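You operate a simulated robot arm through the tools that you are given. There is no shell and no other tool. Be economical: measure what you need, move in short steps, check, and stop when the job is done.

Carry out the task below with a simulated two-armed robot. There is one attempt and no reset: what you move stays moved.

Task
Unplug the coffee pot and lift its basket onto the green plate.
Fine: hold the pot steady while the basket comes out; the lower breaker is off while the plug comes out and ends on; the lid goes back.

The check looks at the end state, three seconds after you hand in, the way a careful person would. Anything else that was tipped, shoved, dropped, spilled or broken makes it a failure. Lids that push on must go on centred and level and be pressed home; caps that screw on are set level and turned clockwise until they are tight.

Robot
Two 7-joint arms with two-finger parallel grippers on one trunk, on a base that drives. Base frame: it is fixed to the floor where the robot stands at the start and does not move with it; the origin is under the middle of the robot, x ahead of it, y to its left, z up. Units: mm, degrees, N and s.
The left shoulder is at the start at [70, 134, 1276], the right one opposite. With the tool pointing down near the work surface each hand reaches from about 100 to 640 mm from the robot's upright axis, wherever it stands, measured 20 degrees to its own side. Places, roughly: coffee pot key [400, 100, 900]; green plate (18x17x3 cm) [400, -200, 900]; main breaker [800, 200, 1000]. Payload 1.57 kg a hand.
The TCP of each hand is the grasp point between the finger pads, 30 mm short of the fingertips. In the tool frame z runs along the fingers and y along their closing line. Largest opening 80 mm; finger width 17, thickness 12; the body of the gripper, 40 by 82 mm, starts 80 mm behind the TCP.
Orientation is that of the tool frame in the base frame, as a unit quaternion [x, y, z, w]. With the fingers straight down and closing along the base's y, the tool's x points along the base's -x, its y along +y and its z along -z.

Tools
- The arms move only by the tool step_arm. It takes "left_plan", "right_plan" or both (then of equal length, played together; a hand with none holds still); each is a list of rows, each an object (a shift or turn left out is 0, a gripper value left out holds the last) with "xyz": the shift along the tool's x, y, z in units of 250 mm (1.0 is 250 mm), a list of three; "rotation": the turn, a rotation vector about the tool's x, y, z in units of 180 degrees (1.0 is 180 degrees), a list of three; "jaw": the closure, from 0 (fully open) to 1 (shut). In form: [{"xyz": [dx, dy, dz], "rotation": [ax, ay, az], "jaw": jaw}, ...]. A call has 1 to 20 rows; each row is the pose to reach, as a shift and turn from the pose commanded when the call began, along the tool's axes at that moment. A call with a number of a shift or a turn outside -1 to 1 is refused whole. Each row takes 0.2 s and may step no farther than 50 mm and 8.6 degrees from the row before; otherwise, or with a gripper value out of range, the whole call is refused. A pose out of reach is approached as far as the arm can. The call stops where the force on the tool passes 40 N (or 10 N more than at its start, if that is more) or the arm is blocked; 0.2 s more then pass. The fingers move at their own pace (about 153 mm/s each) and stop on an object; they squeeze with about 25 N. The grip force told is the motor's: it shows also when the fingers shut on nothing. Time passes only in rows, and 0.2 s behind the last, so rows that repeat a pose let the fingers close. The reply holds the time, the measured pose of the TCP, the force on the tool along the base axes, the opening and the grip force, in the units named above and with some noise, with the torque about the TCP (base axes, N m) and any sound that the robot's microphone picked up.
- Cameras (640 x 400 px; columns grow to the right, rows downward): "scene" is now at [123.4, 28.5, 1502.8]; the picture's right is [0.29, -0.96, 0.00], its down [-0.57, -0.17, -0.80] and it looks along [0.77, 0.23, -0.60] (base axes); focal length 214 px, centre (320, 200). "left" rides on the left gripper at [72, 7, -122] in its tool frame; the picture's right is [-0.09, 1.00, 0.00], its down [-0.84, -0.08, -0.54] and it looks along [-0.54, -0.05, 0.84] (tool axes); focal length 238 px, centre (320, 200). "right" rides on the right gripper at [72, -7, -122] in its tool frame; the picture's right is [0.09, 1.00, 0.00], its down [-0.84, 0.08, -0.54] and it looks along [-0.54, 0.05, 0.84] (tool axes); focal length 238 px, centre (320, 200).
- grab_frame(camera): a new picture of that camera. It takes no simulated time.
- move_column(by): slides the trunk up (or, below 0, down) by that many mm; the arms and the scene camera ride with it, the base frame stays. It gives what a move gives, with no picture.
- drive_base(legs): drives the robot by 1 to 6 legs, each [ahead, left, turn to the left] in mm, mm and degrees, along the robot's own axes; the way and the turn of a leg run together, so that a leg with both is an arc; at most 1500 mm and 180 degrees a leg. The arms and the cameras ride along, it lands a little off, and it stops where it bumps. It gives what a move gives.
- pan_tilt(pan, tilt): turns the head with the scene camera to pan (to the left, within 86 degrees either way) and tilt (down, from -29 to 69), counted from straight ahead of the robot. It gives what a move gives.
- point_at(camera, pixels): for up to 12 pixels [column, row] of the newest picture of that camera ("zoom" is the newest enlarged one), the place [x, y, z] in the base frame of the surface seen there, good to about 2 mm, but the place of the scene camera against the robot may be out by one fixed shift of up to 12 mm in any direction. It takes no simulated time.
- enlarge(camera, box): a new picture of the part [left, top, right, bottom] of that camera's present view, enlarged. It takes no simulated time.
- sign_off(): hands the job in; it is judged then, once.

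Go step by step. Measure first, check grasps and placings, and put right what went wrong. The budget is 80 turns and 62 pictures, counting those below and the enlarged ones. Unless the task says otherwise, let go and move clear before handing in, and close with one line.

The tools are called after "Call:" as name(argument=value, ...) on one line, values as JSON. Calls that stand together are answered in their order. step_arm: Moves the arms, as the interface text tells. Its arguments: {"type":"object","properties":{"left_plan":{"type":"array","items":{"type":"object","properties":{"xyz":{"type":"array","items":{"type":"number"}},"rotation":{"type":"array","items":{"type":"number"}},"jaw":{"type":"number"}}}},"right_plan":{"type":"array","items":{"type":"object","properties":{"xyz":{"type":"array","items":{"type":"number"}},"rotation":{"type":"array","items":{"type":"number"}},"jaw":{"type":"number"}}}}},"required":[]} The other tools are called the same way: move_column (by) slides the trunk up or down; drive_base (legs) drives the base; pan_tilt (pan, tilt) turns the head that bears the scene camera; grab_frame (camera) takes a picture; point_at (camera, pixels) gives the place of the surface under pixels of a picture; enlarge (camera, box) takes an enlarged picture of a part of a camera's view; sign_off () hands the job in.

At the start:

```text
clock: 0.0
left_tcp_pos: [340.5, 251.2, 1384.9]
left_ee_rot: [-0.001, 1.0, 0.0, 0.0]
left_wrist_force: [-0.7, -0.4, 0.0]
left_ft_torque: [-0.03, -0.01, -0.02]
left_gripper_width: 80.1
left_grip_force: 0.0
right_tcp_pos: [419.2, -108.3, 1399.5]
right_ee_rot: [0.001, 1.0, 0.001, 0.0]
right_wrist_force: [-0.2, -0.6, -0.8]
right_ft_torque: [-0.03, -0.02, 0.02]
right_gripper_width: 80.0
right_grip_force: 0.0
trunk travel left (down, up): [-850.0, 90.0]
robot x, y, heading: [0.1, 2.1, -0.0]
head pan, tilt: [17.0, 36.8]
```

scene: 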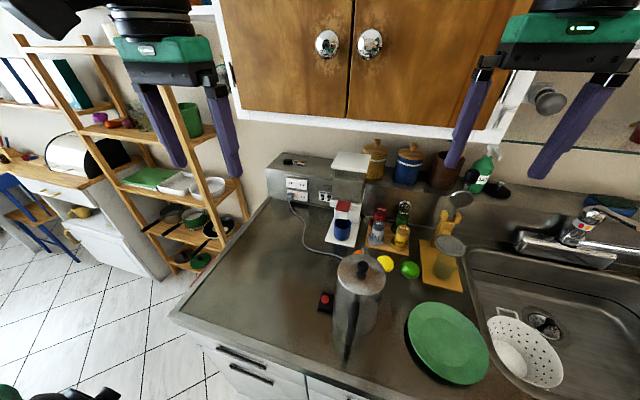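
right: 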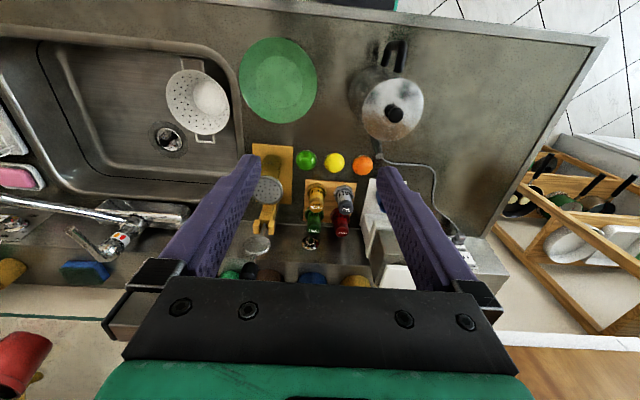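
left: 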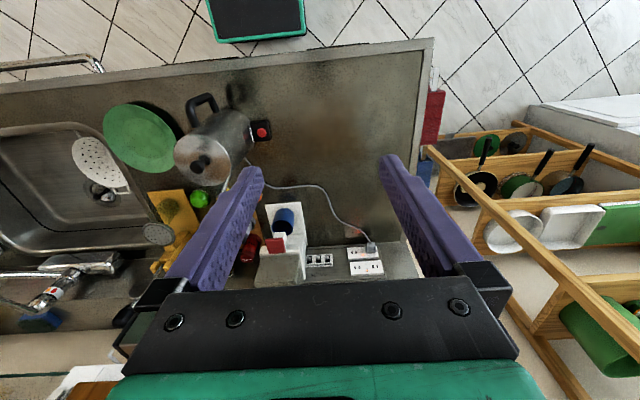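

The scene shows the pot near (355,300), plate at (447,342), outlets and breakers at about (300,190)-(325,197). I'll enlarge both areas.

Call:
enlarge(camera="scene", box=[260, 140, 380, 260])

Call:
enlarge(camera="scene", box=[290, 230, 500, 400])

```text
3.33 times, centred on (320, 200) of scene
```

zoom: 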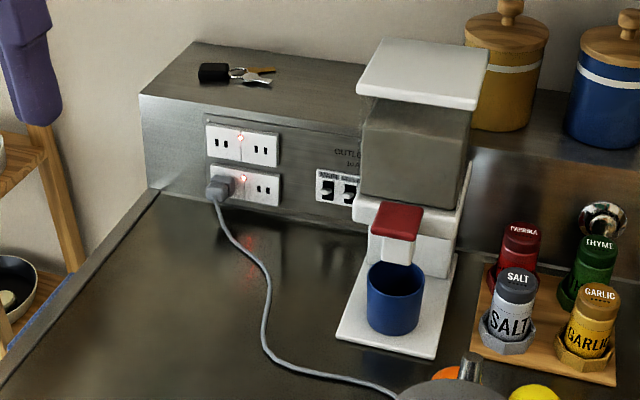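

```text
2.35 times, centred on (395, 315) of scene
```

zoom: 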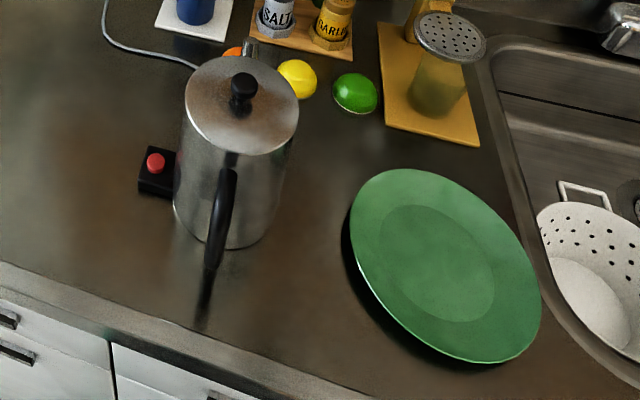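

The plug sits in the lower left outlet, and two breakers sit side by side with labels I can't read yet. I'll zoom in more and measure.

Call:
enlarge(camera="scene", box=[292, 170, 340, 210])

Call:
point_at(camera="scene", pixels=[[360, 263], [360, 275], [345, 275], [372, 340], [447, 342], [420, 322], [475, 375], [328, 302], [350, 330], [346, 360], [345, 162], [380, 280]])

```text
10.00 times, centred on (316, 190) of scene
```

zoom: 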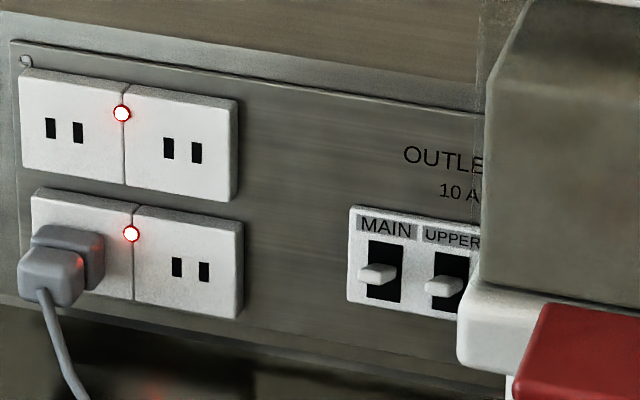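

```text
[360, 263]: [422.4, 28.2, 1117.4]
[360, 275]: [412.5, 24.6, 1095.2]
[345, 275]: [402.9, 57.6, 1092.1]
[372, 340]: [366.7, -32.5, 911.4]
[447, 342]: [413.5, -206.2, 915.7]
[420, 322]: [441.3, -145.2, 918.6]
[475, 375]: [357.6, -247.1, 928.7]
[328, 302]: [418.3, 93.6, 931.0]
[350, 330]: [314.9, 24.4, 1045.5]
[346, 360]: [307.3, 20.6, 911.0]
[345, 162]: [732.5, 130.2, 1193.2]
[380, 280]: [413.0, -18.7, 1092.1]
```

The breakers read MAIN, UPPER, and presumably LOWER hidden behind the dispenser. I'll measure the plug and switches.

Call:
point_at(camera="zoom", pixels=[[50, 285], [92, 260], [65, 240], [375, 275], [370, 300], [440, 287], [450, 310], [355, 285], [180, 270], [300, 250], [40, 300], [490, 320]])

Call:
pan_tilt(pan=-10, tilt=50)

Call:
grab_frame(camera="scene")

```text
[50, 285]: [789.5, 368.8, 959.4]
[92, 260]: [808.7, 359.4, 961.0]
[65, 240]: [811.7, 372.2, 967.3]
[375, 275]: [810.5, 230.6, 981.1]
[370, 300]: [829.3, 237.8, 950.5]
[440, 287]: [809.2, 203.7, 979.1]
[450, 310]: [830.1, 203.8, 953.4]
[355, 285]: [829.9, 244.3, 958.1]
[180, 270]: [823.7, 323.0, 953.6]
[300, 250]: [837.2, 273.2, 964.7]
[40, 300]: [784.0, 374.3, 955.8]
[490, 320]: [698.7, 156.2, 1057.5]
```

```text
clock: 0.9
left_tcp_pos: [340.5, 251.6, 1385.5]
left_ee_rot: [-0.002, 1.0, 0.0, -0.001]
left_wrist_force: [0.0, -0.3, -1.1]
left_ft_torque: [-0.03, 0.01, 0.02]
left_gripper_width: 80.1
left_grip_force: 0.0
right_tcp_pos: [419.5, -107.2, 1399.8]
right_ee_rot: [0.0, 1.0, 0.001, 0.0]
right_wrist_force: [0.2, 0.8, -0.4]
right_ft_torque: [-0.04, 0.03, -0.01]
right_gripper_width: 79.9
right_grip_force: 0.1
trunk travel left (down, up): [-850.0, 90.0]
robot x, y, heading: [-0.5, 0.5, 0.1]
head pan, tilt: [-10.0, 50.0]
```

```text
55 pictures are left
```

scene: 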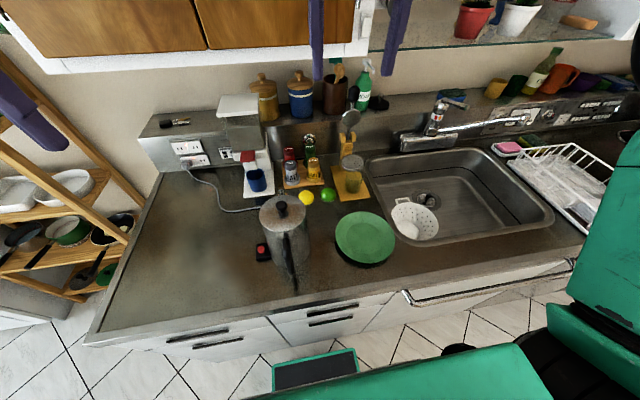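

Levers tip at about z 981 for MAIN (y≈231) and UPPER (y≈204), so LOWER should be near y≈177, beside the dispenser. I'll bring the left hand down, tilted 45°, to look at the panel.

Call:
step_arm(left_plan=[{"xyz": [0, 0, 0.125], "rotation": [0, -0.031, 0]}, {"xyz": [0, 0, 0.25], "rotation": [0, -0.0625, 0], "jaw": 1}, {"xyz": [0, 0, 0.375], "rotation": [0, -0.094, 0]}, {"xyz": [0, 0, 0.5], "rotation": [0, -0.125, 0]}, {"xyz": [0, 0, 0.625], "rotation": [0, -0.156, 0]}, {"xyz": [0, 0, 0.75], "rotation": [0, -0.1875, 0]}, {"xyz": [0, 0, 0.875], "rotation": [0, -0.219, 0]}, {"xyz": [0, 0, 1.0], "rotation": [0, -0.25, 0]}])

Call:
step_arm(left_plan=[{"xyz": [-0.075, -0.02, 0.135]}, {"xyz": [-0.15, -0.04, 0.27]}, {"xyz": [-0.225, -0.06, 0.405]}, {"xyz": [-0.3, -0.08, 0.54]}, {"xyz": [-0.375, -0.1, 0.675]}, {"xyz": [-0.45, -0.12, 0.81]}, {"xyz": [-0.524, -0.144, 0.948]}, {"xyz": [-0.524, -0.144, 0.948]}])

Call:
grab_frame(camera="left")

```text
clock: 2.7
left_tcp_pos: [447.9, 323.9, 1193.2]
left_ee_rot: [-0.005, 0.929, 0.003, 0.371]
left_wrist_force: [0.5, -0.9, -0.8]
left_ft_torque: [0.0, 0.05, -0.01]
left_gripper_width: 0.0
left_grip_force: 21.5
left hand out of reach, approached as far as the arm can: row 5, 6, 7, 8
right_tcp_pos: [419.9, -106.8, 1399.8]
right_ee_rot: [0.001, 1.0, 0.001, 0.001]
right_wrist_force: [-0.6, 0.5, 0.2]
right_ft_torque: [0.01, 0.01, -0.01]
right_gripper_width: 80.0
right_grip_force: 0.0
trunk travel left (down, up): [-850.0, 90.0]
robot x, y, heading: [-2.9, 4.7, 0.3]
head pan, tilt: [-10.0, 50.0]
```

```text
clock: 4.5
left_tcp_pos: [705.3, 285.2, 1124.7]
left_ee_rot: [-0.001, 0.923, 0.0, 0.384]
left_wrist_force: [-0.9, -0.4, 0.3]
left_ft_torque: [-0.04, -0.02, 0.0]
left_gripper_width: 0.0
left_grip_force: 20.9
right_tcp_pos: [419.2, -107.7, 1400.4]
right_ee_rot: [0.001, 1.0, 0.0, 0.0]
right_wrist_force: [0.1, 0.1, 0.2]
right_ft_torque: [-0.05, 0.01, -0.04]
right_gripper_width: 79.9
right_grip_force: 0.0
trunk travel left (down, up): [-850.0, 90.0]
robot x, y, heading: [-1.9, -1.3, -0.0]
head pan, tilt: [-10.0, 50.0]
```

```text
54 pictures are left
```

left: 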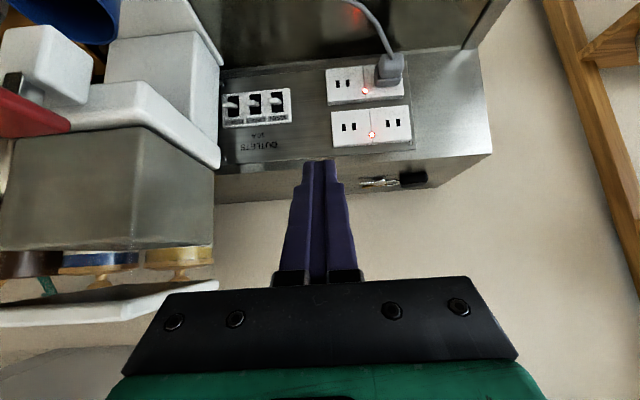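

The hand reached (705,285,1125) and all three breakers show at (232-280,105) in an upside-down view. Enlarging and measuring.

Call:
enlarge(camera="left", box=[210, 70, 306, 130])

Call:
point_at(camera="left", pixels=[[233, 103], [255, 103], [277, 103], [286, 95], [240, 123], [219, 140], [219, 160], [215, 90], [388, 66], [390, 78], [400, 70], [250, 145]])

```text
6.67 times, centred on (258, 100) of left
```

zoom: 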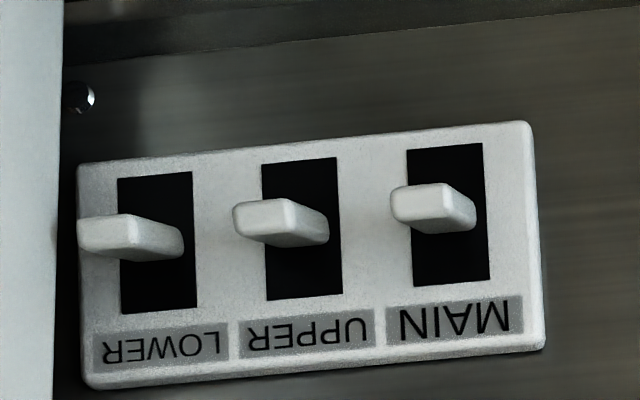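

```text
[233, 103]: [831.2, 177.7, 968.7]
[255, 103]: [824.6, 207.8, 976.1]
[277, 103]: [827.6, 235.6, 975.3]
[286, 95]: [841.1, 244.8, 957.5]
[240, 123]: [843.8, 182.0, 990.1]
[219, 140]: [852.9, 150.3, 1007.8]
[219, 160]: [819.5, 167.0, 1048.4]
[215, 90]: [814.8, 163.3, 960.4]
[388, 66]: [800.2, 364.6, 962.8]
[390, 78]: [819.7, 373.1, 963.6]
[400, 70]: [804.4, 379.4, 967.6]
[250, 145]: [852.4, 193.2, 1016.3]
```

All three levers point up (on). I'll measure the lever tips and the dispenser side accurately.

Call:
point_at(camera="zoom", pixels=[[90, 228], [130, 228], [165, 240], [90, 248], [155, 200], [160, 290], [245, 220], [290, 215], [300, 180], [40, 200], [40, 350], [420, 205]])

Call:
point_at(camera="left", pixels=[[210, 180], [213, 240], [214, 280], [150, 290], [150, 100], [215, 45], [110, 170], [205, 60], [430, 120], [330, 180], [385, 55], [470, 190]])

```text
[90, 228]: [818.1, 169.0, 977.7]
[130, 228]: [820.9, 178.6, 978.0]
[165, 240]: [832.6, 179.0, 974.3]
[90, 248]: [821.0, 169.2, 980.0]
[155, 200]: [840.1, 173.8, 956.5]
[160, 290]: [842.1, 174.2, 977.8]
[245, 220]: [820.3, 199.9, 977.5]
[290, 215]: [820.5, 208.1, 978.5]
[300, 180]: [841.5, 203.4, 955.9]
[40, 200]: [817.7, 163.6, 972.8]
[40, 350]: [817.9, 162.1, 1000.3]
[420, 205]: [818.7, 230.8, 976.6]
```

```text
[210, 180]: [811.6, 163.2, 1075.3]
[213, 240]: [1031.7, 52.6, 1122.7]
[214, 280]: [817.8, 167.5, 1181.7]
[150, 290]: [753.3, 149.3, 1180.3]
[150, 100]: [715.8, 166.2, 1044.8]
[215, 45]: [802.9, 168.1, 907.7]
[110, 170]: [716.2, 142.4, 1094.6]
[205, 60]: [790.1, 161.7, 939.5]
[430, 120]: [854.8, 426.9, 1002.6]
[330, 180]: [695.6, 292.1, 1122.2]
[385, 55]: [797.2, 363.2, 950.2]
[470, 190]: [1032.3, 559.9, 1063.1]
```

Levers: LOWER tip about (819,174,978), dispenser wall at y≈165 up to x 818, UPPER's lever starts at y≈199. I'll roll the left hand 90° so the closed fingers are slim, pitch it to 25° down and yaw 15° away from the dispenser.

Call:
step_arm(left_plan=[{"rotation": [0, 0, 0.045]}, {"rotation": [0, 0, 0.09]}, {"rotation": [0, 0, 0.135]}, {"rotation": [0, 0, 0.18]}, {"rotation": [0, 0, 0.225]}, {"rotation": [0, 0, 0.27]}, {"rotation": [0, 0, 0.315]}, {"rotation": [0, 0, 0.36]}, {"rotation": [0, 0, 0.405]}, {"rotation": [0, 0, 0.45]}, {"rotation": [0, 0, 0.5]}, {"rotation": [0, 0, 0.5]}])

Call:
step_arm(left_plan=[{"xyz": [-0.04, -0.047, 0.095], "rotation": [-0.037, 0, 0]}, {"xyz": [-0.08, -0.094, 0.19], "rotation": [-0.074, 0, 0]}, {"xyz": [-0.12, -0.14, 0.284], "rotation": [-0.111, 0, 0]}, {"xyz": [-0.12, -0.14, 0.284], "rotation": [-0.111, 0, 0]}])

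Call:
step_arm(left_plan=[{"rotation": [0, -0.0377, 0.0176]}, {"rotation": [0, -0.0755, 0.0352]}, {"rotation": [0, -0.0755, 0.0352]}])

Call:
grab_frame(camera="left")

```text
refused: row 11 steps farther than a row can; nothing moved
```

```text
clock: 5.5
left_tcp_pos: [686.2, 286.4, 1128.7]
left_ee_rot: [-0.067, 0.91, 0.16, 0.377]
left_wrist_force: [0.4, 0.1, 0.5]
left_ft_torque: [-0.01, -0.01, 0.0]
left_gripper_width: 0.2
left_grip_force: 21.4
left hand out of reach, approached as far as the arm can: row 1, 2, 3, 4
right_tcp_pos: [420.9, -108.2, 1399.9]
right_ee_rot: [0.001, 1.0, 0.0, -0.001]
right_wrist_force: [0.1, 1.4, -0.8]
right_ft_torque: [0.01, 0.03, 0.0]
right_gripper_width: 80.1
right_grip_force: 0.1
trunk travel left (down, up): [-850.0, 90.0]
robot x, y, heading: [-1.7, -0.2, 0.2]
head pan, tilt: [-10.0, 50.0]
```

```text
clock: 6.3
left_tcp_pos: [685.7, 283.5, 1128.1]
left_ee_rot: [0.003, 0.861, 0.187, 0.473]
left_wrist_force: [1.0, -0.3, 0.8]
left_ft_torque: [0.01, -0.01, -0.02]
left_gripper_width: 0.1
left_grip_force: 20.9
right_tcp_pos: [420.8, -108.9, 1401.4]
right_ee_rot: [0.001, 1.0, 0.001, 0.0]
right_wrist_force: [-0.3, -0.2, -0.6]
right_ft_torque: [0.04, -0.04, 0.0]
right_gripper_width: 80.4
right_grip_force: 0.1
trunk travel left (down, up): [-850.0, 90.0]
robot x, y, heading: [-1.9, 0.2, 0.2]
head pan, tilt: [-10.0, 50.0]
```

```text
52 pictures are left
```

left: 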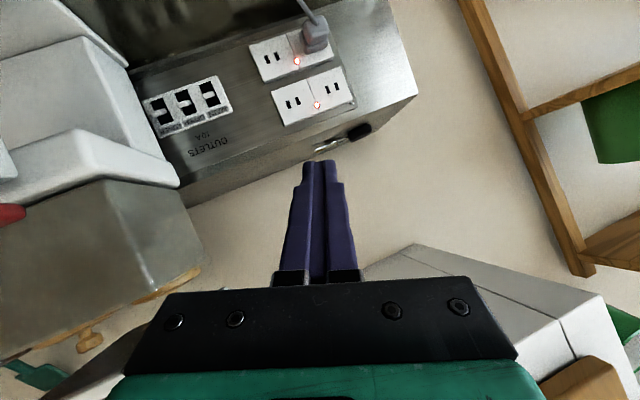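

The first roll row was refused for a step over 8.6°, so the hand is now at an odd angle but clear of everything. I'll measure the counter edge and robot base clearance, and lower the trunk a little to improve reach at z≈980.

Call:
point_at(camera="scene", pixels=[[180, 330], [270, 310], [315, 360], [315, 375], [280, 390], [230, 350], [342, 300]])

Call:
move_column(by=-100)

```text
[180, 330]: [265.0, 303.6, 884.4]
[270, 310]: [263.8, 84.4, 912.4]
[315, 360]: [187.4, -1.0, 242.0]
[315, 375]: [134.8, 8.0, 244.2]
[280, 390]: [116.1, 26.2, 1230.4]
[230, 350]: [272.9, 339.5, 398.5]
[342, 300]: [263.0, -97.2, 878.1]
```

```text
clock: 7.6
left_tcp_pos: [685.7, 284.9, 1027.8]
left_ee_rot: [0.003, 0.861, 0.188, 0.472]
left_wrist_force: [0.9, -0.5, -0.5]
left_ft_torque: [0.01, 0.05, -0.02]
left_gripper_width: 0.0
left_grip_force: 21.1
right_tcp_pos: [420.1, -108.5, 1300.0]
right_ee_rot: [0.001, 1.0, 0.001, 0.0]
right_wrist_force: [0.1, 0.5, -1.0]
right_ft_torque: [0.0, -0.01, 0.01]
right_gripper_width: 79.8
right_grip_force: 0.0
trunk travel left (down, up): [-750.0, 190.0]
robot x, y, heading: [0.8, -1.0, 0.1]
head pan, tilt: [-10.0, 50.0]
```

Counter edge is at x≈265 and the robot's base front at about 190, so I can drive ahead 50 mm. Then the rotation to the lever-pushing attitude.

Call:
drive_base(legs=[[50, 0, 0]])

Call:
step_arm(left_plan=[{"rotation": [0.0077, -0.0146, 0.0383]}, {"rotation": [0.0153, -0.0292, 0.0765]}, {"rotation": [0.023, -0.0438, 0.1148]}, {"rotation": [0.0307, -0.0583, 0.153]}, {"rotation": [0.0383, -0.0729, 0.1913]}, {"rotation": [0.046, -0.0875, 0.2295]}, {"rotation": [0.0537, -0.1021, 0.2678]}, {"rotation": [0.0613, -0.1167, 0.306]}, {"rotation": [0.069, -0.1313, 0.3443]}, {"rotation": [0.0767, -0.1458, 0.3825]}, {"rotation": [0.0843, -0.1604, 0.4208]}, {"rotation": [0.092, -0.175, 0.459]}, {"rotation": [0.092, -0.175, 0.459]}])

```text
clock: 8.6
left_tcp_pos: [729.5, 285.1, 1031.7]
left_ee_rot: [0.002, 0.86, 0.188, 0.475]
left_wrist_force: [-0.3, -0.6, 1.2]
left_ft_torque: [0.01, -0.04, -0.03]
left_gripper_width: 0.0
left_grip_force: 21.8
right_tcp_pos: [461.0, -108.7, 1302.0]
right_ee_rot: [0.0, 1.0, 0.0, 0.004]
right_wrist_force: [-0.8, 0.6, -0.2]
right_ft_torque: [-0.04, -0.08, -0.02]
right_gripper_width: 79.9
right_grip_force: 0.1
trunk travel left (down, up): [-750.0, 190.0]
robot x, y, heading: [51.8, -0.9, -0.1]
head pan, tilt: [-10.0, 50.0]
```

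```text
clock: 11.4
left_tcp_pos: [733.8, 285.8, 1029.0]
left_ee_rot: [0.669, 0.515, 0.327, 0.426]
left_wrist_force: [0.0, 0.1, -0.7]
left_ft_torque: [0.0, 0.0, -0.02]
left_gripper_width: 0.0
left_grip_force: 21.2
left hand out of reach, approached as far as the arm can: row 10, 11
right_tcp_pos: [467.3, -106.3, 1300.4]
right_ee_rot: [0.0, 1.0, 0.0, 0.0]
right_wrist_force: [0.3, 0.4, 0.0]
right_ft_torque: [-0.01, -0.01, 0.01]
right_gripper_width: 80.2
right_grip_force: 0.0
trunk travel left (down, up): [-750.0, 190.0]
robot x, y, heading: [50.8, -0.1, -0.2]
head pan, tilt: [-10.0, 50.0]
```

The attitude is exactly as wanted. Moving to just above and short of the LOWER lever, then looking.

Call:
step_arm(left_plan=[{"xyz": [-0.105, 0.044, 0.11]}, {"xyz": [-0.21, 0.088, 0.22]}, {"xyz": [-0.316, 0.133, 0.332]}, {"xyz": [-0.316, 0.133, 0.332]}])

Call:
grab_frame(camera="left")

```text
clock: 12.4
left_tcp_pos: [742.7, 207.3, 1009.7]
left_ee_rot: [0.668, 0.513, 0.328, 0.428]
left_wrist_force: [0.0, 0.5, 0.6]
left_ft_torque: [0.01, -0.01, -0.01]
left_gripper_width: 0.0
left_grip_force: 21.5
left hand out of reach, approached as far as the arm can: row 1, 2, 3, 4
right_tcp_pos: [467.8, -108.0, 1300.1]
right_ee_rot: [0.0, 1.0, 0.002, 0.0]
right_wrist_force: [-0.3, -0.2, -0.4]
right_ft_torque: [-0.06, 0.04, 0.01]
right_gripper_width: 80.1
right_grip_force: 0.0
trunk travel left (down, up): [-750.0, 190.0]
robot x, y, heading: [48.2, -0.2, 0.1]
head pan, tilt: [-10.0, 50.0]
```

```text
51 pictures are left
```

left: 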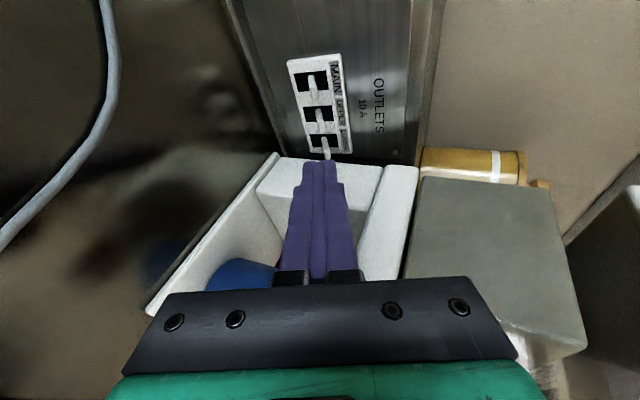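

The arm ran out at x≈743 in this rolled attitude, which looks like a wrist joint limit. The unrolled attitude reached farther, so I'll back off and return to it (closing line horizontal, pitch 35°, yaw −18°), which still clears the dispenser.

Call:
step_arm(left_plan=[{"xyz": [0.086, 0.026, -0.103], "rotation": [0.0046, 0.0026, -0.0408]}, {"xyz": [0.172, 0.051, -0.205], "rotation": [0.0092, 0.0052, -0.0817]}, {"xyz": [0.258, 0.077, -0.308], "rotation": [0.0138, 0.0078, -0.1225]}, {"xyz": [0.258, 0.077, -0.308], "rotation": [0.0183, 0.0103, -0.1633]}, {"xyz": [0.258, 0.077, -0.308], "rotation": [0.0229, 0.0129, -0.2042]}, {"xyz": [0.258, 0.077, -0.308], "rotation": [0.0275, 0.0155, -0.245]}, {"xyz": [0.258, 0.077, -0.308], "rotation": [0.0321, 0.0181, -0.2858]}, {"xyz": [0.258, 0.077, -0.308], "rotation": [0.0367, 0.0207, -0.3267]}, {"xyz": [0.258, 0.077, -0.308], "rotation": [0.0413, 0.0233, -0.3675]}, {"xyz": [0.258, 0.077, -0.308], "rotation": [0.0458, 0.0258, -0.4083]}, {"xyz": [0.258, 0.077, -0.308], "rotation": [0.0504, 0.0284, -0.4492]}, {"xyz": [0.258, 0.077, -0.308], "rotation": [0.055, 0.031, -0.49]}, {"xyz": [0.258, 0.077, -0.308], "rotation": [0.055, 0.031, -0.49]}])

```text
clock: 15.2
left_tcp_pos: [703.8, 289.1, 1059.7]
left_ee_rot: [0.138, 0.876, -0.074, 0.456]
left_wrist_force: [0.0, 0.7, 0.5]
left_ft_torque: [0.03, 0.02, -0.03]
left_gripper_width: 0.0
left_grip_force: 21.4
left hand out of reach, approached as far as the arm can: row 2, 3, 4, 5, 6
right_tcp_pos: [468.1, -107.6, 1299.8]
right_ee_rot: [0.0, 1.0, 0.0, 0.0]
right_wrist_force: [0.6, 0.0, -0.3]
right_ft_torque: [-0.01, 0.01, 0.0]
right_gripper_width: 80.0
right_grip_force: 0.1
trunk travel left (down, up): [-750.0, 190.0]
robot x, y, heading: [54.7, 0.5, -0.2]
head pan, tilt: [-10.0, 50.0]
```

Attitude reached cleanly. Now approaching the LOWER lever from above.

Call:
step_arm(left_plan=[{"xyz": [-0.055, -0.075, 0.147]}, {"xyz": [-0.11, -0.15, 0.295]}, {"xyz": [-0.164, -0.226, 0.442]}, {"xyz": [-0.164, -0.226, 0.442]}])

Call:
grab_frame(camera="left")

```text
clock: 16.2
left_tcp_pos: [764.1, 211.3, 1035.6]
left_ee_rot: [0.138, 0.876, -0.073, 0.456]
left_wrist_force: [0.2, 0.6, -0.3]
left_ft_torque: [0.02, 0.01, -0.04]
left_gripper_width: 0.0
left_grip_force: 21.3
left hand out of reach, approached as far as the arm can: row 3, 4
right_tcp_pos: [467.9, -108.0, 1300.3]
right_ee_rot: [-0.001, 1.0, 0.002, 0.001]
right_wrist_force: [-0.3, -0.2, -0.2]
right_ft_torque: [0.01, -0.01, 0.04]
right_gripper_width: 79.8
right_grip_force: 0.1
trunk travel left (down, up): [-750.0, 190.0]
robot x, y, heading: [48.1, -1.3, -0.1]
head pan, tilt: [-10.0, 50.0]
```

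```text
50 pictures are left
```

left: 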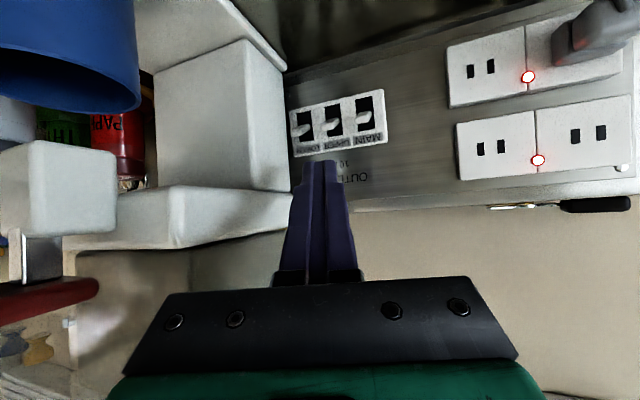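

Reach limit is about 665 mm from the shoulder, so I need about 40 mm more. I'll look down at the gap between base and cabinet.

Call:
pan_tilt(pan=0, tilt=69)

Call:
grab_frame(camera="scene")

```text
clock: 17.0
left_tcp_pos: [764.5, 211.7, 1035.7]
left_ee_rot: [0.139, 0.876, -0.074, 0.456]
left_wrist_force: [0.0, 0.0, -0.2]
left_ft_torque: [-0.01, 0.01, 0.06]
left_gripper_width: 0.0
left_grip_force: 21.4
right_tcp_pos: [468.5, -108.0, 1301.1]
right_ee_rot: [0.0, 1.0, 0.001, 0.0]
right_wrist_force: [0.8, 0.2, 0.6]
right_ft_torque: [-0.01, 0.0, 0.0]
right_gripper_width: 80.0
right_grip_force: 0.0
trunk travel left (down, up): [-750.0, 190.0]
robot x, y, heading: [49.1, 1.7, -0.0]
head pan, tilt: [0.0, 68.8]
```

```text
49 pictures are left
```

scene: 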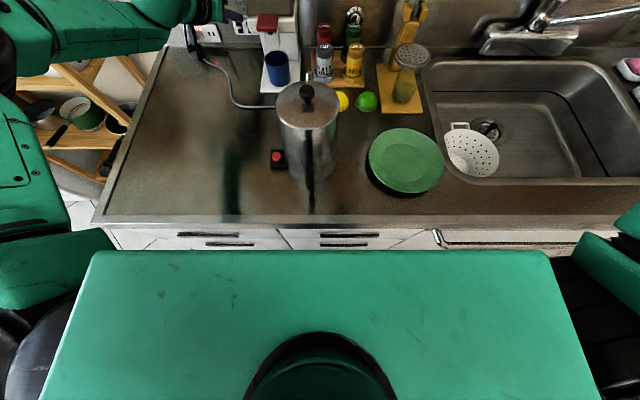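

The torso hides the gap, but earlier readings put the base front within about 30 mm of the cabinet, so driving ahead won't help. I'll retreat the hand, shift the base 180 mm left (which lines the shoulder up with the yawed hand and the plug) and lower the trunk.

Call:
step_arm(left_plan=[{"xyz": [0.0275, -0.043, -0.144]}, {"xyz": [0.055, -0.087, -0.287]}, {"xyz": [0.083, -0.13, -0.43]}, {"xyz": [0.11, -0.173, -0.574]}])

Call:
drive_base(legs=[[0, 180, 0]])

Call:
drive_base(legs=[[20, 0, 0]])

Call:
move_column(by=-60)

```text
clock: 18.0
left_tcp_pos: [623.4, 206.0, 1095.3]
left_ee_rot: [0.138, 0.876, -0.073, 0.457]
left_wrist_force: [-0.2, 0.1, 0.0]
left_ft_torque: [-0.03, 0.0, 0.03]
left_gripper_width: 0.0
left_grip_force: 21.3
right_tcp_pos: [465.8, -108.7, 1300.4]
right_ee_rot: [0.0, 1.0, 0.001, 0.001]
right_wrist_force: [-1.1, 0.3, 0.8]
right_ft_torque: [0.0, 0.0, -0.03]
right_gripper_width: 80.1
right_grip_force: 0.0
trunk travel left (down, up): [-750.0, 190.0]
robot x, y, heading: [49.3, 1.7, -0.3]
head pan, tilt: [0.0, 68.8]
```

```text
clock: 19.5
left_tcp_pos: [626.6, 380.0, 1094.2]
left_ee_rot: [0.139, 0.876, -0.072, 0.456]
left_wrist_force: [-0.2, -0.1, 0.4]
left_ft_torque: [0.01, 0.01, 0.07]
left_gripper_width: 0.1
left_grip_force: 21.5
right_tcp_pos: [469.2, 65.5, 1300.5]
right_ee_rot: [0.001, 1.0, 0.001, 0.0]
right_wrist_force: [1.2, -0.2, -0.4]
right_ft_torque: [0.02, -0.02, 0.03]
right_gripper_width: 80.1
right_grip_force: 0.1
trunk travel left (down, up): [-750.0, 190.0]
robot x, y, heading: [48.1, 176.0, -0.1]
head pan, tilt: [0.0, 68.8]
```

```text
clock: 20.4
left_tcp_pos: [641.4, 383.7, 1092.9]
left_ee_rot: [0.139, 0.876, -0.073, 0.455]
left_wrist_force: [-0.6, 0.1, -0.9]
left_ft_torque: [-0.05, 0.0, -0.01]
left_gripper_width: 0.1
left_grip_force: 21.7
right_tcp_pos: [484.9, 68.9, 1299.8]
right_ee_rot: [0.0, 1.0, 0.001, 0.0]
right_wrist_force: [0.3, -0.1, 0.6]
right_ft_torque: [0.0, 0.01, -0.03]
right_gripper_width: 80.0
right_grip_force: 0.1
trunk travel left (down, up): [-750.0, 190.0]
robot x, y, heading: [61.1, 176.3, 0.1]
head pan, tilt: [0.0, 68.8]
stopped in leg 1: the robot was blocked; the commanded pose is now the measured one
```

```text
clock: 21.4
left_tcp_pos: [640.2, 383.7, 1034.6]
left_ee_rot: [0.139, 0.876, -0.073, 0.456]
left_wrist_force: [-0.1, 0.1, 0.3]
left_ft_torque: [0.0, 0.01, -0.01]
left_gripper_width: 0.0
left_grip_force: 21.0
right_tcp_pos: [481.5, 69.5, 1240.1]
right_ee_rot: [-0.001, 1.0, 0.001, 0.0]
right_wrist_force: [0.0, -0.5, -0.2]
right_ft_torque: [0.01, 0.02, 0.04]
right_gripper_width: 79.8
right_grip_force: 0.1
trunk travel left (down, up): [-690.0, 250.0]
robot x, y, heading: [63.1, 177.3, -0.2]
head pan, tilt: [0.0, 68.8]
```

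Base blocked at x≈62 (front limit). Now trying the lever approach again from here.

Call:
step_arm(left_plan=[{"xyz": [-0.075, -0.085, 0.113]}, {"xyz": [-0.15, -0.169, 0.227]}, {"xyz": [-0.226, -0.254, 0.34]}, {"xyz": [-0.301, -0.339, 0.453]}, {"xyz": [-0.377, -0.423, 0.567]}, {"xyz": [-0.452, -0.508, 0.68]}, {"xyz": [-0.452, -0.508, 0.68]}])

```text
clock: 23.0
left_tcp_pos: [731.5, 248.4, 1040.2]
left_ee_rot: [0.139, 0.876, -0.073, 0.456]
left_wrist_force: [0.1, 0.2, 0.0]
left_ft_torque: [-0.01, -0.01, 0.0]
left_gripper_width: 0.2
left_grip_force: 21.8
left hand out of reach, approached as far as the arm can: row 5, 6, 7
right_tcp_pos: [482.7, 68.5, 1239.3]
right_ee_rot: [0.0, 1.0, 0.0, 0.0]
right_wrist_force: [-0.1, 0.6, -0.4]
right_ft_torque: [-0.02, 0.01, -0.01]
right_gripper_width: 80.1
right_grip_force: 0.0
trunk travel left (down, up): [-690.0, 250.0]
robot x, y, heading: [62.1, 174.8, -0.1]
head pan, tilt: [0.0, 68.8]
```

Reach got worse with the target across the body, so the arm reaches best when the target is about 20° to its own side. I'll lift the hand clear, raise the trunk back, and move the base right by 260 mm.

Call:
step_arm(left_plan=[{"xyz": [0.018, 0.081, -0.165]}, {"xyz": [0.035, 0.162, -0.329]}, {"xyz": [0.053, 0.242, -0.494]}, {"xyz": [0.07, 0.323, -0.658]}, {"xyz": [0.088, 0.404, -0.823]}, {"xyz": [0.088, 0.404, -0.823]}])

Call:
move_column(by=80)

Call:
drive_base(legs=[[0, -260, 0]])

```text
clock: 24.4
left_tcp_pos: [590.8, 400.9, 1139.4]
left_ee_rot: [0.139, 0.876, -0.072, 0.455]
left_wrist_force: [0.5, -0.6, -0.4]
left_ft_torque: [0.01, 0.0, 0.02]
left_gripper_width: 0.0
left_grip_force: 21.4
right_tcp_pos: [483.3, 68.5, 1238.4]
right_ee_rot: [0.001, 1.0, 0.001, -0.001]
right_wrist_force: [-0.1, 0.4, 1.1]
right_ft_torque: [-0.02, 0.0, 0.02]
right_gripper_width: 79.9
right_grip_force: 0.1
trunk travel left (down, up): [-690.0, 250.0]
robot x, y, heading: [65.0, 174.0, -0.1]
head pan, tilt: [0.0, 68.8]
```

```text
clock: 25.6
left_tcp_pos: [588.9, 401.5, 1220.8]
left_ee_rot: [0.138, 0.877, -0.072, 0.455]
left_wrist_force: [0.0, -0.1, 0.6]
left_ft_torque: [0.03, 0.02, 0.02]
left_gripper_width: 0.2
left_grip_force: 21.1
right_tcp_pos: [481.2, 68.2, 1319.0]
right_ee_rot: [0.0, 1.0, 0.001, 0.001]
right_wrist_force: [0.8, -0.4, -0.1]
right_ft_torque: [0.01, 0.01, -0.02]
right_gripper_width: 80.1
right_grip_force: 0.2
trunk travel left (down, up): [-770.0, 170.0]
robot x, y, heading: [61.5, 179.6, -0.0]
head pan, tilt: [0.0, 68.8]
```

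```text
clock: 27.5
left_tcp_pos: [589.6, 133.1, 1220.8]
left_ee_rot: [0.137, 0.877, -0.072, 0.456]
left_wrist_force: [0.1, 0.0, -0.7]
left_ft_torque: [0.03, 0.03, 0.01]
left_gripper_width: 0.0
left_grip_force: 21.7
right_tcp_pos: [482.1, -197.9, 1319.3]
right_ee_rot: [-0.001, 1.0, 0.0, 0.0]
right_wrist_force: [-0.8, -0.4, 0.6]
right_ft_torque: [0.0, -0.01, 0.05]
right_gripper_width: 79.9
right_grip_force: 0.1
trunk travel left (down, up): [-770.0, 170.0]
robot x, y, heading: [59.5, -94.9, 0.2]
head pan, tilt: [0.0, 68.8]
```

Hand is at (590,133,1221), base y −95. Moving out to the left and down, then toward the lever.

Call:
step_arm(left_plan=[{"xyz": [0.063, 0.103, 0.097]}, {"xyz": [0.126, 0.206, 0.195]}, {"xyz": [0.189, 0.31, 0.292]}, {"xyz": [0.251, 0.413, 0.389]}, {"xyz": [0.314, 0.516, 0.487]}, {"xyz": [0.377, 0.619, 0.584]}, {"xyz": [0.377, 0.619, 0.584]}])

Call:
step_arm(left_plan=[{"xyz": [-0.051, -0.037, 0.142]}, {"xyz": [-0.101, -0.074, 0.284]}, {"xyz": [-0.152, -0.111, 0.426]}, {"xyz": [-0.152, -0.111, 0.426]}])

```text
clock: 29.1
left_tcp_pos: [702.3, 259.0, 1058.3]
left_ee_rot: [0.138, 0.876, -0.072, 0.457]
left_wrist_force: [0.1, -0.5, -0.1]
left_ft_torque: [0.02, 0.0, 0.0]
left_gripper_width: 0.1
left_grip_force: 21.2
right_tcp_pos: [480.7, -199.8, 1320.5]
right_ee_rot: [0.0, 1.0, 0.0, 0.0]
right_wrist_force: [0.0, 0.3, 0.4]
right_ft_torque: [-0.04, -0.04, 0.0]
right_gripper_width: 79.6
right_grip_force: 0.0
trunk travel left (down, up): [-770.0, 170.0]
robot x, y, heading: [60.7, -90.3, -0.1]
head pan, tilt: [0.0, 68.8]
```

```text
clock: 30.1
left_tcp_pos: [777.3, 203.8, 1036.3]
left_ee_rot: [0.138, 0.876, -0.073, 0.456]
left_wrist_force: [-0.1, 0.4, 0.4]
left_ft_torque: [-0.01, 0.04, -0.03]
left_gripper_width: 0.0
left_grip_force: 21.2
left hand out of reach, approached as far as the arm can: row 3, 4
right_tcp_pos: [480.5, -197.2, 1321.4]
right_ee_rot: [-0.001, 1.0, 0.0, 0.0]
right_wrist_force: [0.3, -0.1, 0.0]
right_ft_torque: [-0.02, 0.02, -0.03]
right_gripper_width: 80.2
right_grip_force: 0.0
trunk travel left (down, up): [-770.0, 170.0]
robot x, y, heading: [62.5, -91.7, 0.2]
head pan, tilt: [0.0, 68.8]
```

That gained reach (x 777 now); about 30 mm short still. I'll test a flatter pitch (20°) with the same forward shift.

Call:
step_arm(left_plan=[{"rotation": [0, -0.042, 0]}, {"rotation": [0, -0.083, 0]}, {"xyz": [-0.023, 0, 0.061], "rotation": [0, -0.083, 0]}, {"xyz": [-0.046, 0, 0.122], "rotation": [0, -0.083, 0]}, {"xyz": [-0.046, 0, 0.122], "rotation": [0, -0.083, 0]}])

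```text
clock: 31.3
left_tcp_pos: [788.5, 185.3, 1048.9]
left_ee_rot: [0.123, 0.811, -0.089, 0.565]
left_wrist_force: [-1.6, 14.0, -4.0]
left_ft_torque: [0.09, 0.08, 0.36]
left_gripper_width: 0.0
left_grip_force: 21.2
left hand out of reach, approached as far as the arm can: row 1, 2, 3, 4, 5
right_tcp_pos: [482.7, -193.9, 1320.2]
right_ee_rot: [-0.002, 1.0, -0.002, -0.001]
right_wrist_force: [-0.1, -0.3, -0.2]
right_ft_torque: [-0.01, -0.03, -0.02]
right_gripper_width: 79.9
right_grip_force: 0.0
trunk travel left (down, up): [-770.0, 170.0]
robot x, y, heading: [59.4, -90.6, 0.2]
head pan, tilt: [0.0, 68.8]
```

A 14 N sideways force says the fingers touched the dispenser at y≈185. Backing off to +y at once and looking.

Call:
step_arm(left_plan=[{"xyz": [0, 0.06, -0.04]}, {"xyz": [0, 0.14, -0.1]}, {"xyz": [0, 0.14, -0.1]}])

Call:
grab_frame(camera="left")

```text
clock: 32.1
left_tcp_pos: [779.1, 216.6, 1061.2]
left_ee_rot: [0.128, 0.81, -0.09, 0.565]
left_wrist_force: [-0.8, -0.4, -0.8]
left_ft_torque: [0.01, 0.03, 0.01]
left_gripper_width: 0.1
left_grip_force: 21.2
right_tcp_pos: [483.0, -199.9, 1319.4]
right_ee_rot: [-0.001, 1.0, -0.001, -0.001]
right_wrist_force: [0.2, 0.3, -0.3]
right_ft_torque: [0.01, 0.0, 0.01]
right_gripper_width: 80.2
right_grip_force: 0.1
trunk travel left (down, up): [-770.0, 170.0]
robot x, y, heading: [62.1, -89.5, 0.1]
head pan, tilt: [0.0, 68.8]
```

```text
48 pictures are left
```

left: 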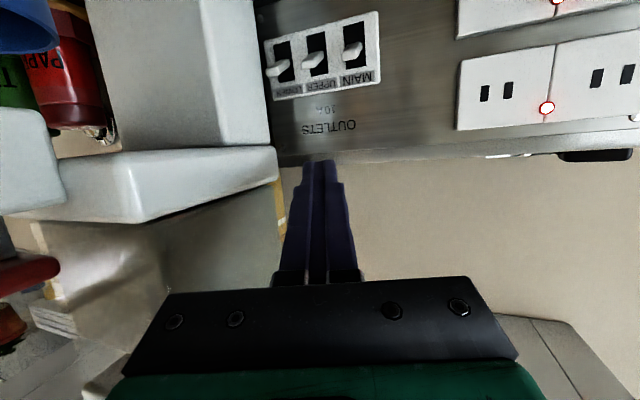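

The dispenser's lower box edge is at (270,110) and its upper edge at (277,165). I'll check whether it moved, and locate the lever again.

Call:
point_at(camera="left", pixels=[[266, 60], [266, 130], [272, 165], [255, 160], [275, 170], [275, 72], [285, 68], [310, 60], [350, 55], [200, 50], [180, 130], [277, 85]])

```text
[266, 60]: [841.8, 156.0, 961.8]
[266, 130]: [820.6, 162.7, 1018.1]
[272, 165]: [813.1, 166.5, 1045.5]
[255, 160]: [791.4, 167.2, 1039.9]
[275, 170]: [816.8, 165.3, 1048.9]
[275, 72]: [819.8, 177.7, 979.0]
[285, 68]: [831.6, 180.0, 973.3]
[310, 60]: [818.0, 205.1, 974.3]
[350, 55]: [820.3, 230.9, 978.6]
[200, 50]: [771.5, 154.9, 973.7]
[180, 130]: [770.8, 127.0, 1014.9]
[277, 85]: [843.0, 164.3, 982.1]
```

The dispenser is unmoved (its wall reads 163–167 as before). I'll look at the arm's posture with the head camera to see what limits it.

Call:
pan_tilt(pan=25, tilt=40)

Call:
grab_frame(camera="scene")

```text
clock: 33.0
left_tcp_pos: [777.7, 218.2, 1061.0]
left_ee_rot: [0.127, 0.809, -0.09, 0.567]
left_wrist_force: [-0.4, 0.4, 0.7]
left_ft_torque: [0.0, -0.03, 0.02]
left_gripper_width: 0.0
left_grip_force: 21.3
right_tcp_pos: [481.5, -198.9, 1320.2]
right_ee_rot: [-0.002, 1.0, 0.001, 0.0]
right_wrist_force: [-0.5, -1.0, 0.0]
right_ft_torque: [0.0, 0.0, 0.0]
right_gripper_width: 79.9
right_grip_force: 0.0
trunk travel left (down, up): [-770.0, 170.0]
robot x, y, heading: [64.1, -94.0, 0.2]
head pan, tilt: [25.0, 40.0]
```

```text
47 pictures are left
```

scene: 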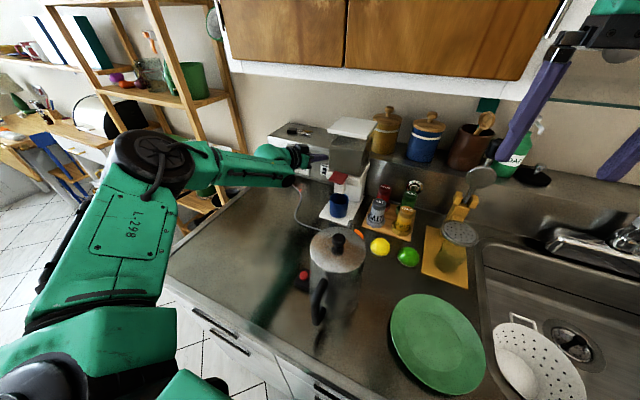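

Call:
point_at(camera="scene", pixels=[[153, 155], [215, 168], [255, 170], [285, 155], [130, 230], [95, 300], [60, 370], [305, 158], [200, 165], [340, 240]])

```text
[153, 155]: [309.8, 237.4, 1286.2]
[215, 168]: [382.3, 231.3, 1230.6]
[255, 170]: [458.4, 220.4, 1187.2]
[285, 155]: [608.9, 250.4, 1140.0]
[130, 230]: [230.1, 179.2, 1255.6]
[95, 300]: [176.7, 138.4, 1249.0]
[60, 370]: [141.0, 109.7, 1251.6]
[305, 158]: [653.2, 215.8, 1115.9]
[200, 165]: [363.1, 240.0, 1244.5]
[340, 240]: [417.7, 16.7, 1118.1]
```

The elbow is still well bent (elbow at (320,270,1250)), so a wrist limit with the right-turned, flat hand is what stops it. A steeper pitch facing ahead reached better; I'll instead open the gripper and use only its right finger on the lever, so the hand body sits near y≈223, clear of the dispenser. Backing off, opening and re-orienting to pitch 50°, yaw −8°.

Call:
step_arm(left_plan=[{"xyz": [0.016, 0.05, -0.1]}, {"xyz": [0.032, 0.103, -0.203]}, {"xyz": [0.032, 0.103, -0.203], "rotation": [-0.0115, 0.041, -0.008], "jaw": 0}, {"xyz": [0.032, 0.103, -0.203], "rotation": [-0.023, 0.0825, -0.016]}, {"xyz": [0.032, 0.103, -0.203], "rotation": [-0.0345, 0.124, -0.024]}, {"xyz": [0.032, 0.103, -0.203], "rotation": [-0.046, 0.165, -0.032]}, {"xyz": [0.032, 0.103, -0.203], "rotation": [-0.046, 0.165, -0.032]}])

```text
clock: 34.6
left_tcp_pos: [735.3, 257.6, 1071.5]
left_ee_rot: [0.065, 0.937, -0.024, 0.341]
left_wrist_force: [-0.4, 0.0, 1.3]
left_ft_torque: [0.07, 0.02, 0.01]
left_gripper_width: 80.0
left_grip_force: 0.1
right_tcp_pos: [482.4, -199.5, 1319.8]
right_ee_rot: [-0.001, 1.0, 0.001, 0.0]
right_wrist_force: [-0.3, -0.6, 0.1]
right_ft_torque: [0.04, 0.0, 0.0]
right_gripper_width: 80.0
right_grip_force: 0.1
trunk travel left (down, up): [-770.0, 170.0]
robot x, y, heading: [62.6, -91.7, -0.1]
head pan, tilt: [25.0, 40.0]
```

Reorientation was reached without limits. Removing the yaw (so both finger tips are equally far from the panel) and moving to just in front of and above the lever.

Call:
step_arm(left_plan=[{"xyz": [-0.033, -0.033, 0.083], "rotation": [-0.0286, 0, -0.034]}, {"xyz": [-0.066, -0.066, 0.166], "rotation": [-0.0286, 0, -0.034]}, {"xyz": [-0.098, -0.1, 0.25], "rotation": [-0.0286, 0, -0.034]}, {"xyz": [-0.098, -0.1, 0.25], "rotation": [-0.0286, 0, -0.034]}])

Call:
grab_frame(camera="left")

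```text
clock: 35.6
left_tcp_pos: [759.3, 228.2, 1045.4]
left_ee_rot: [-0.001, 0.939, -0.001, 0.344]
left_wrist_force: [-0.1, -0.5, -0.4]
left_ft_torque: [0.0, 0.02, 0.03]
left_gripper_width: 80.1
left_grip_force: 0.0
left hand out of reach, approached as far as the arm can: row 2, 3, 4
right_tcp_pos: [483.3, -199.5, 1318.8]
right_ee_rot: [-0.001, 1.0, 0.0, 0.0]
right_wrist_force: [-0.4, 0.3, -0.7]
right_ft_torque: [0.02, 0.02, -0.03]
right_gripper_width: 79.9
right_grip_force: 0.0
trunk travel left (down, up): [-770.0, 170.0]
robot x, y, heading: [64.2, -90.5, 0.5]
head pan, tilt: [25.0, 40.0]
```

```text
46 pictures are left
```

left: 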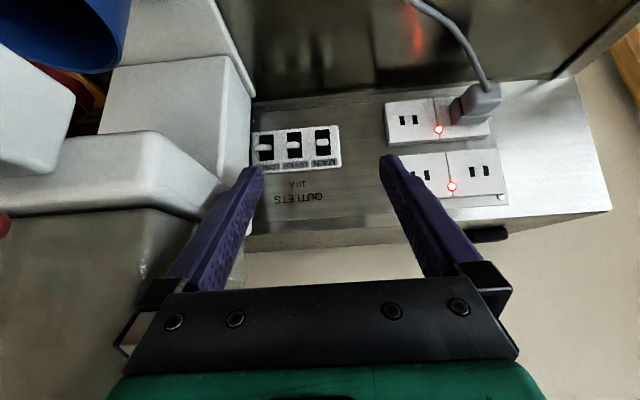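

Limited at x 759 with pitch 50. The data say reach is best with the wrist at shoulder height and a flatter hand, so I'll go to pitch 20° facing straight ahead and lower the trunk, which I can also use to press the lever down.

Call:
step_arm(left_plan=[{"xyz": [-0.027, 0, -0.063], "rotation": [0, -0.042, 0]}, {"xyz": [-0.053, 0, -0.125], "rotation": [0, -0.084, 0]}, {"xyz": [-0.08, 0, -0.188], "rotation": [0, -0.125, 0]}, {"xyz": [-0.106, 0, -0.25], "rotation": [0, -0.167, 0]}, {"xyz": [-0.106, 0, -0.25], "rotation": [0, -0.167, 0]}])

Call:
move_column(by=-85)

```text
clock: 36.9
left_tcp_pos: [738.4, 228.8, 1113.8]
left_ee_rot: [0.0, 0.818, -0.001, 0.575]
left_wrist_force: [0.3, 0.3, 0.6]
left_ft_torque: [0.02, 0.04, -0.01]
left_gripper_width: 80.0
left_grip_force: 0.2
right_tcp_pos: [482.7, -198.9, 1318.6]
right_ee_rot: [-0.001, 1.0, 0.001, 0.0]
right_wrist_force: [0.1, 0.5, -0.1]
right_ft_torque: [0.0, -0.01, -0.01]
right_gripper_width: 80.1
right_grip_force: 0.1
trunk travel left (down, up): [-770.0, 170.0]
robot x, y, heading: [62.8, -91.7, -0.0]
head pan, tilt: [25.0, 40.0]
```

```text
clock: 38.1
left_tcp_pos: [738.8, 229.7, 1028.1]
left_ee_rot: [-0.001, 0.818, 0.0, 0.575]
left_wrist_force: [0.2, -1.1, -0.1]
left_ft_torque: [-0.01, 0.03, 0.01]
left_gripper_width: 80.0
left_grip_force: 0.0
right_tcp_pos: [481.6, -198.9, 1235.6]
right_ee_rot: [-0.001, 1.0, 0.001, 0.0]
right_wrist_force: [-0.3, -0.7, 0.3]
right_ft_torque: [0.04, -0.03, -0.02]
right_gripper_width: 80.1
right_grip_force: 0.1
trunk travel left (down, up): [-685.0, 255.0]
robot x, y, heading: [59.6, -92.7, 0.3]
head pan, tilt: [25.0, 40.0]
```

Now forward at z 1028 (finger tips about 30 mm above the levers).

Call:
step_arm(left_plan=[{"xyz": [-0.042, -0.01, 0.115]}, {"xyz": [-0.083, -0.02, 0.229]}, {"xyz": [-0.083, -0.02, 0.229]}])

Call:
grab_frame(camera="left")

```text
clock: 38.9
left_tcp_pos: [799.1, 223.9, 1028.3]
left_ee_rot: [-0.002, 0.818, 0.001, 0.575]
left_wrist_force: [0.9, 0.5, 0.4]
left_ft_torque: [-0.01, 0.0, -0.06]
left_gripper_width: 80.2
left_grip_force: 0.1
left hand out of reach, approached as far as the arm can: row 2
right_tcp_pos: [481.4, -199.2, 1235.1]
right_ee_rot: [-0.001, 1.0, 0.001, 0.0]
right_wrist_force: [-0.1, 0.6, -0.2]
right_ft_torque: [-0.04, -0.03, 0.0]
right_gripper_width: 79.7
right_grip_force: 0.1
trunk travel left (down, up): [-685.0, 255.0]
robot x, y, heading: [61.6, -95.7, 0.2]
head pan, tilt: [25.0, 40.0]
```

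```text
45 pictures are left
```

left: 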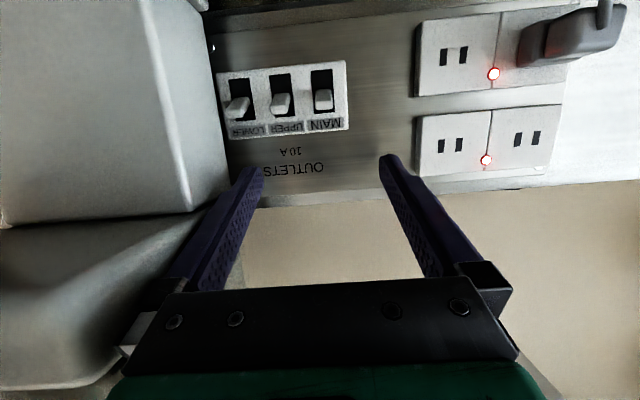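

It reached (799,224,1028) and the right finger (image left, tip (250,168)) sits above the LOWER lever (238,105). Measuring finger tip and lever.

Call:
point_at(camera="left", pixels=[[248, 170], [258, 170], [240, 175], [238, 105], [229, 112], [248, 104], [275, 105], [270, 103], [190, 150], [196, 200], [388, 160], [320, 100]])

```text
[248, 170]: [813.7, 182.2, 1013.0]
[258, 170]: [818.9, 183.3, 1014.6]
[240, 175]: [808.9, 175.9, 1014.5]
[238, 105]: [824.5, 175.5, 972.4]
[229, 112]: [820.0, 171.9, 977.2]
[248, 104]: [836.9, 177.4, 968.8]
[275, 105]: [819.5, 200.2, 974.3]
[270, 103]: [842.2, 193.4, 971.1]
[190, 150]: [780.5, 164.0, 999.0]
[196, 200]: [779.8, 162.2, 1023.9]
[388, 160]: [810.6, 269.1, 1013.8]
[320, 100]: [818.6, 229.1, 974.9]
```

The finger spans y 171–183, right over the lever and clear of UPPER (199). Lowering with the trunk in steps.

Call:
move_column(by=-40)

Call:
move_column(by=-14)

Call:
grab_frame(camera="left")

```text
clock: 39.7
left_tcp_pos: [800.1, 224.1, 987.4]
left_ee_rot: [-0.001, 0.819, 0.001, 0.574]
left_wrist_force: [0.6, 0.5, -0.1]
left_ft_torque: [0.0, -0.02, -0.03]
left_gripper_width: 80.1
left_grip_force: 0.0
right_tcp_pos: [482.2, -199.6, 1195.2]
right_ee_rot: [-0.002, 1.0, 0.0, 0.0]
right_wrist_force: [-0.2, -0.1, -0.8]
right_ft_torque: [-0.01, 0.0, 0.0]
right_gripper_width: 80.1
right_grip_force: 0.1
trunk travel left (down, up): [-645.0, 295.0]
robot x, y, heading: [60.2, -89.4, 0.3]
head pan, tilt: [25.0, 40.0]
```

```text
clock: 40.3
left_tcp_pos: [799.3, 224.0, 980.9]
left_ee_rot: [-0.004, 0.814, 0.001, 0.58]
left_wrist_force: [5.3, 1.6, 15.4]
left_ft_torque: [-0.78, -0.51, 0.24]
left_gripper_width: 79.5
left_grip_force: 0.1
right_tcp_pos: [479.5, -201.2, 1182.7]
right_ee_rot: [-0.001, 1.0, 0.001, 0.001]
right_wrist_force: [0.0, 0.6, -0.4]
right_ft_torque: [0.02, 0.01, -0.02]
right_gripper_width: 79.9
right_grip_force: 0.0
trunk travel left (down, up): [-631.0, 309.0]
robot x, y, heading: [63.4, -92.0, 0.1]
head pan, tilt: [25.0, 40.0]
```

```text
44 pictures are left
```

left: 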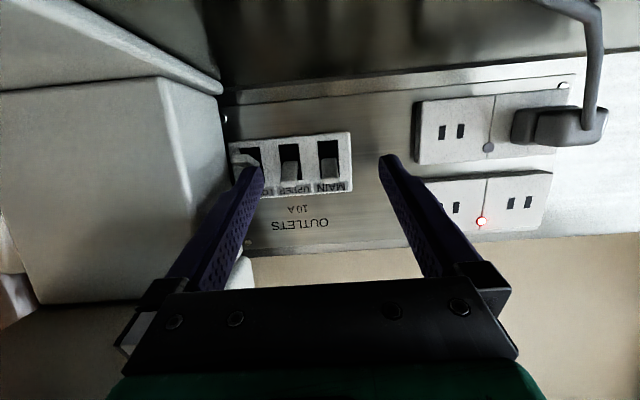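

The lower outlets' lamp at (488,147) has gone dark while the upper one is still lit, but force remains 15 N; I'll press a bit more to seat it.

Call:
move_column(by=-8)

Call:
enlarge(camera="left", box=[210, 110, 370, 210])

```text
clock: 40.9
left_tcp_pos: [797.8, 223.3, 979.3]
left_ee_rot: [-0.003, 0.811, 0.0, 0.585]
left_wrist_force: [11.8, 1.6, 34.0]
left_ft_torque: [-1.6, -1.1, 0.63]
left_gripper_width: 78.2
left_grip_force: 0.1
right_tcp_pos: [477.8, -200.2, 1174.2]
right_ee_rot: [-0.001, 1.0, 0.002, 0.003]
right_wrist_force: [-0.8, 0.7, -0.2]
right_ft_torque: [0.01, 0.01, 0.01]
right_gripper_width: 80.1
right_grip_force: 0.0
trunk travel left (down, up): [-623.0, 317.0]
robot x, y, heading: [65.8, -91.0, -0.1]
head pan, tilt: [25.0, 40.0]
```

```text
4.00 times, centred on (290, 160) of left
```

zoom: 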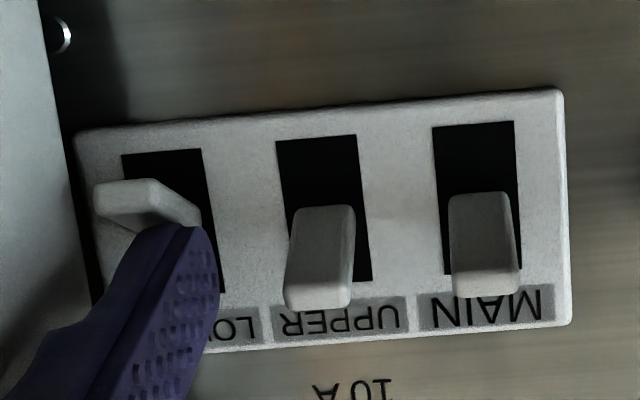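

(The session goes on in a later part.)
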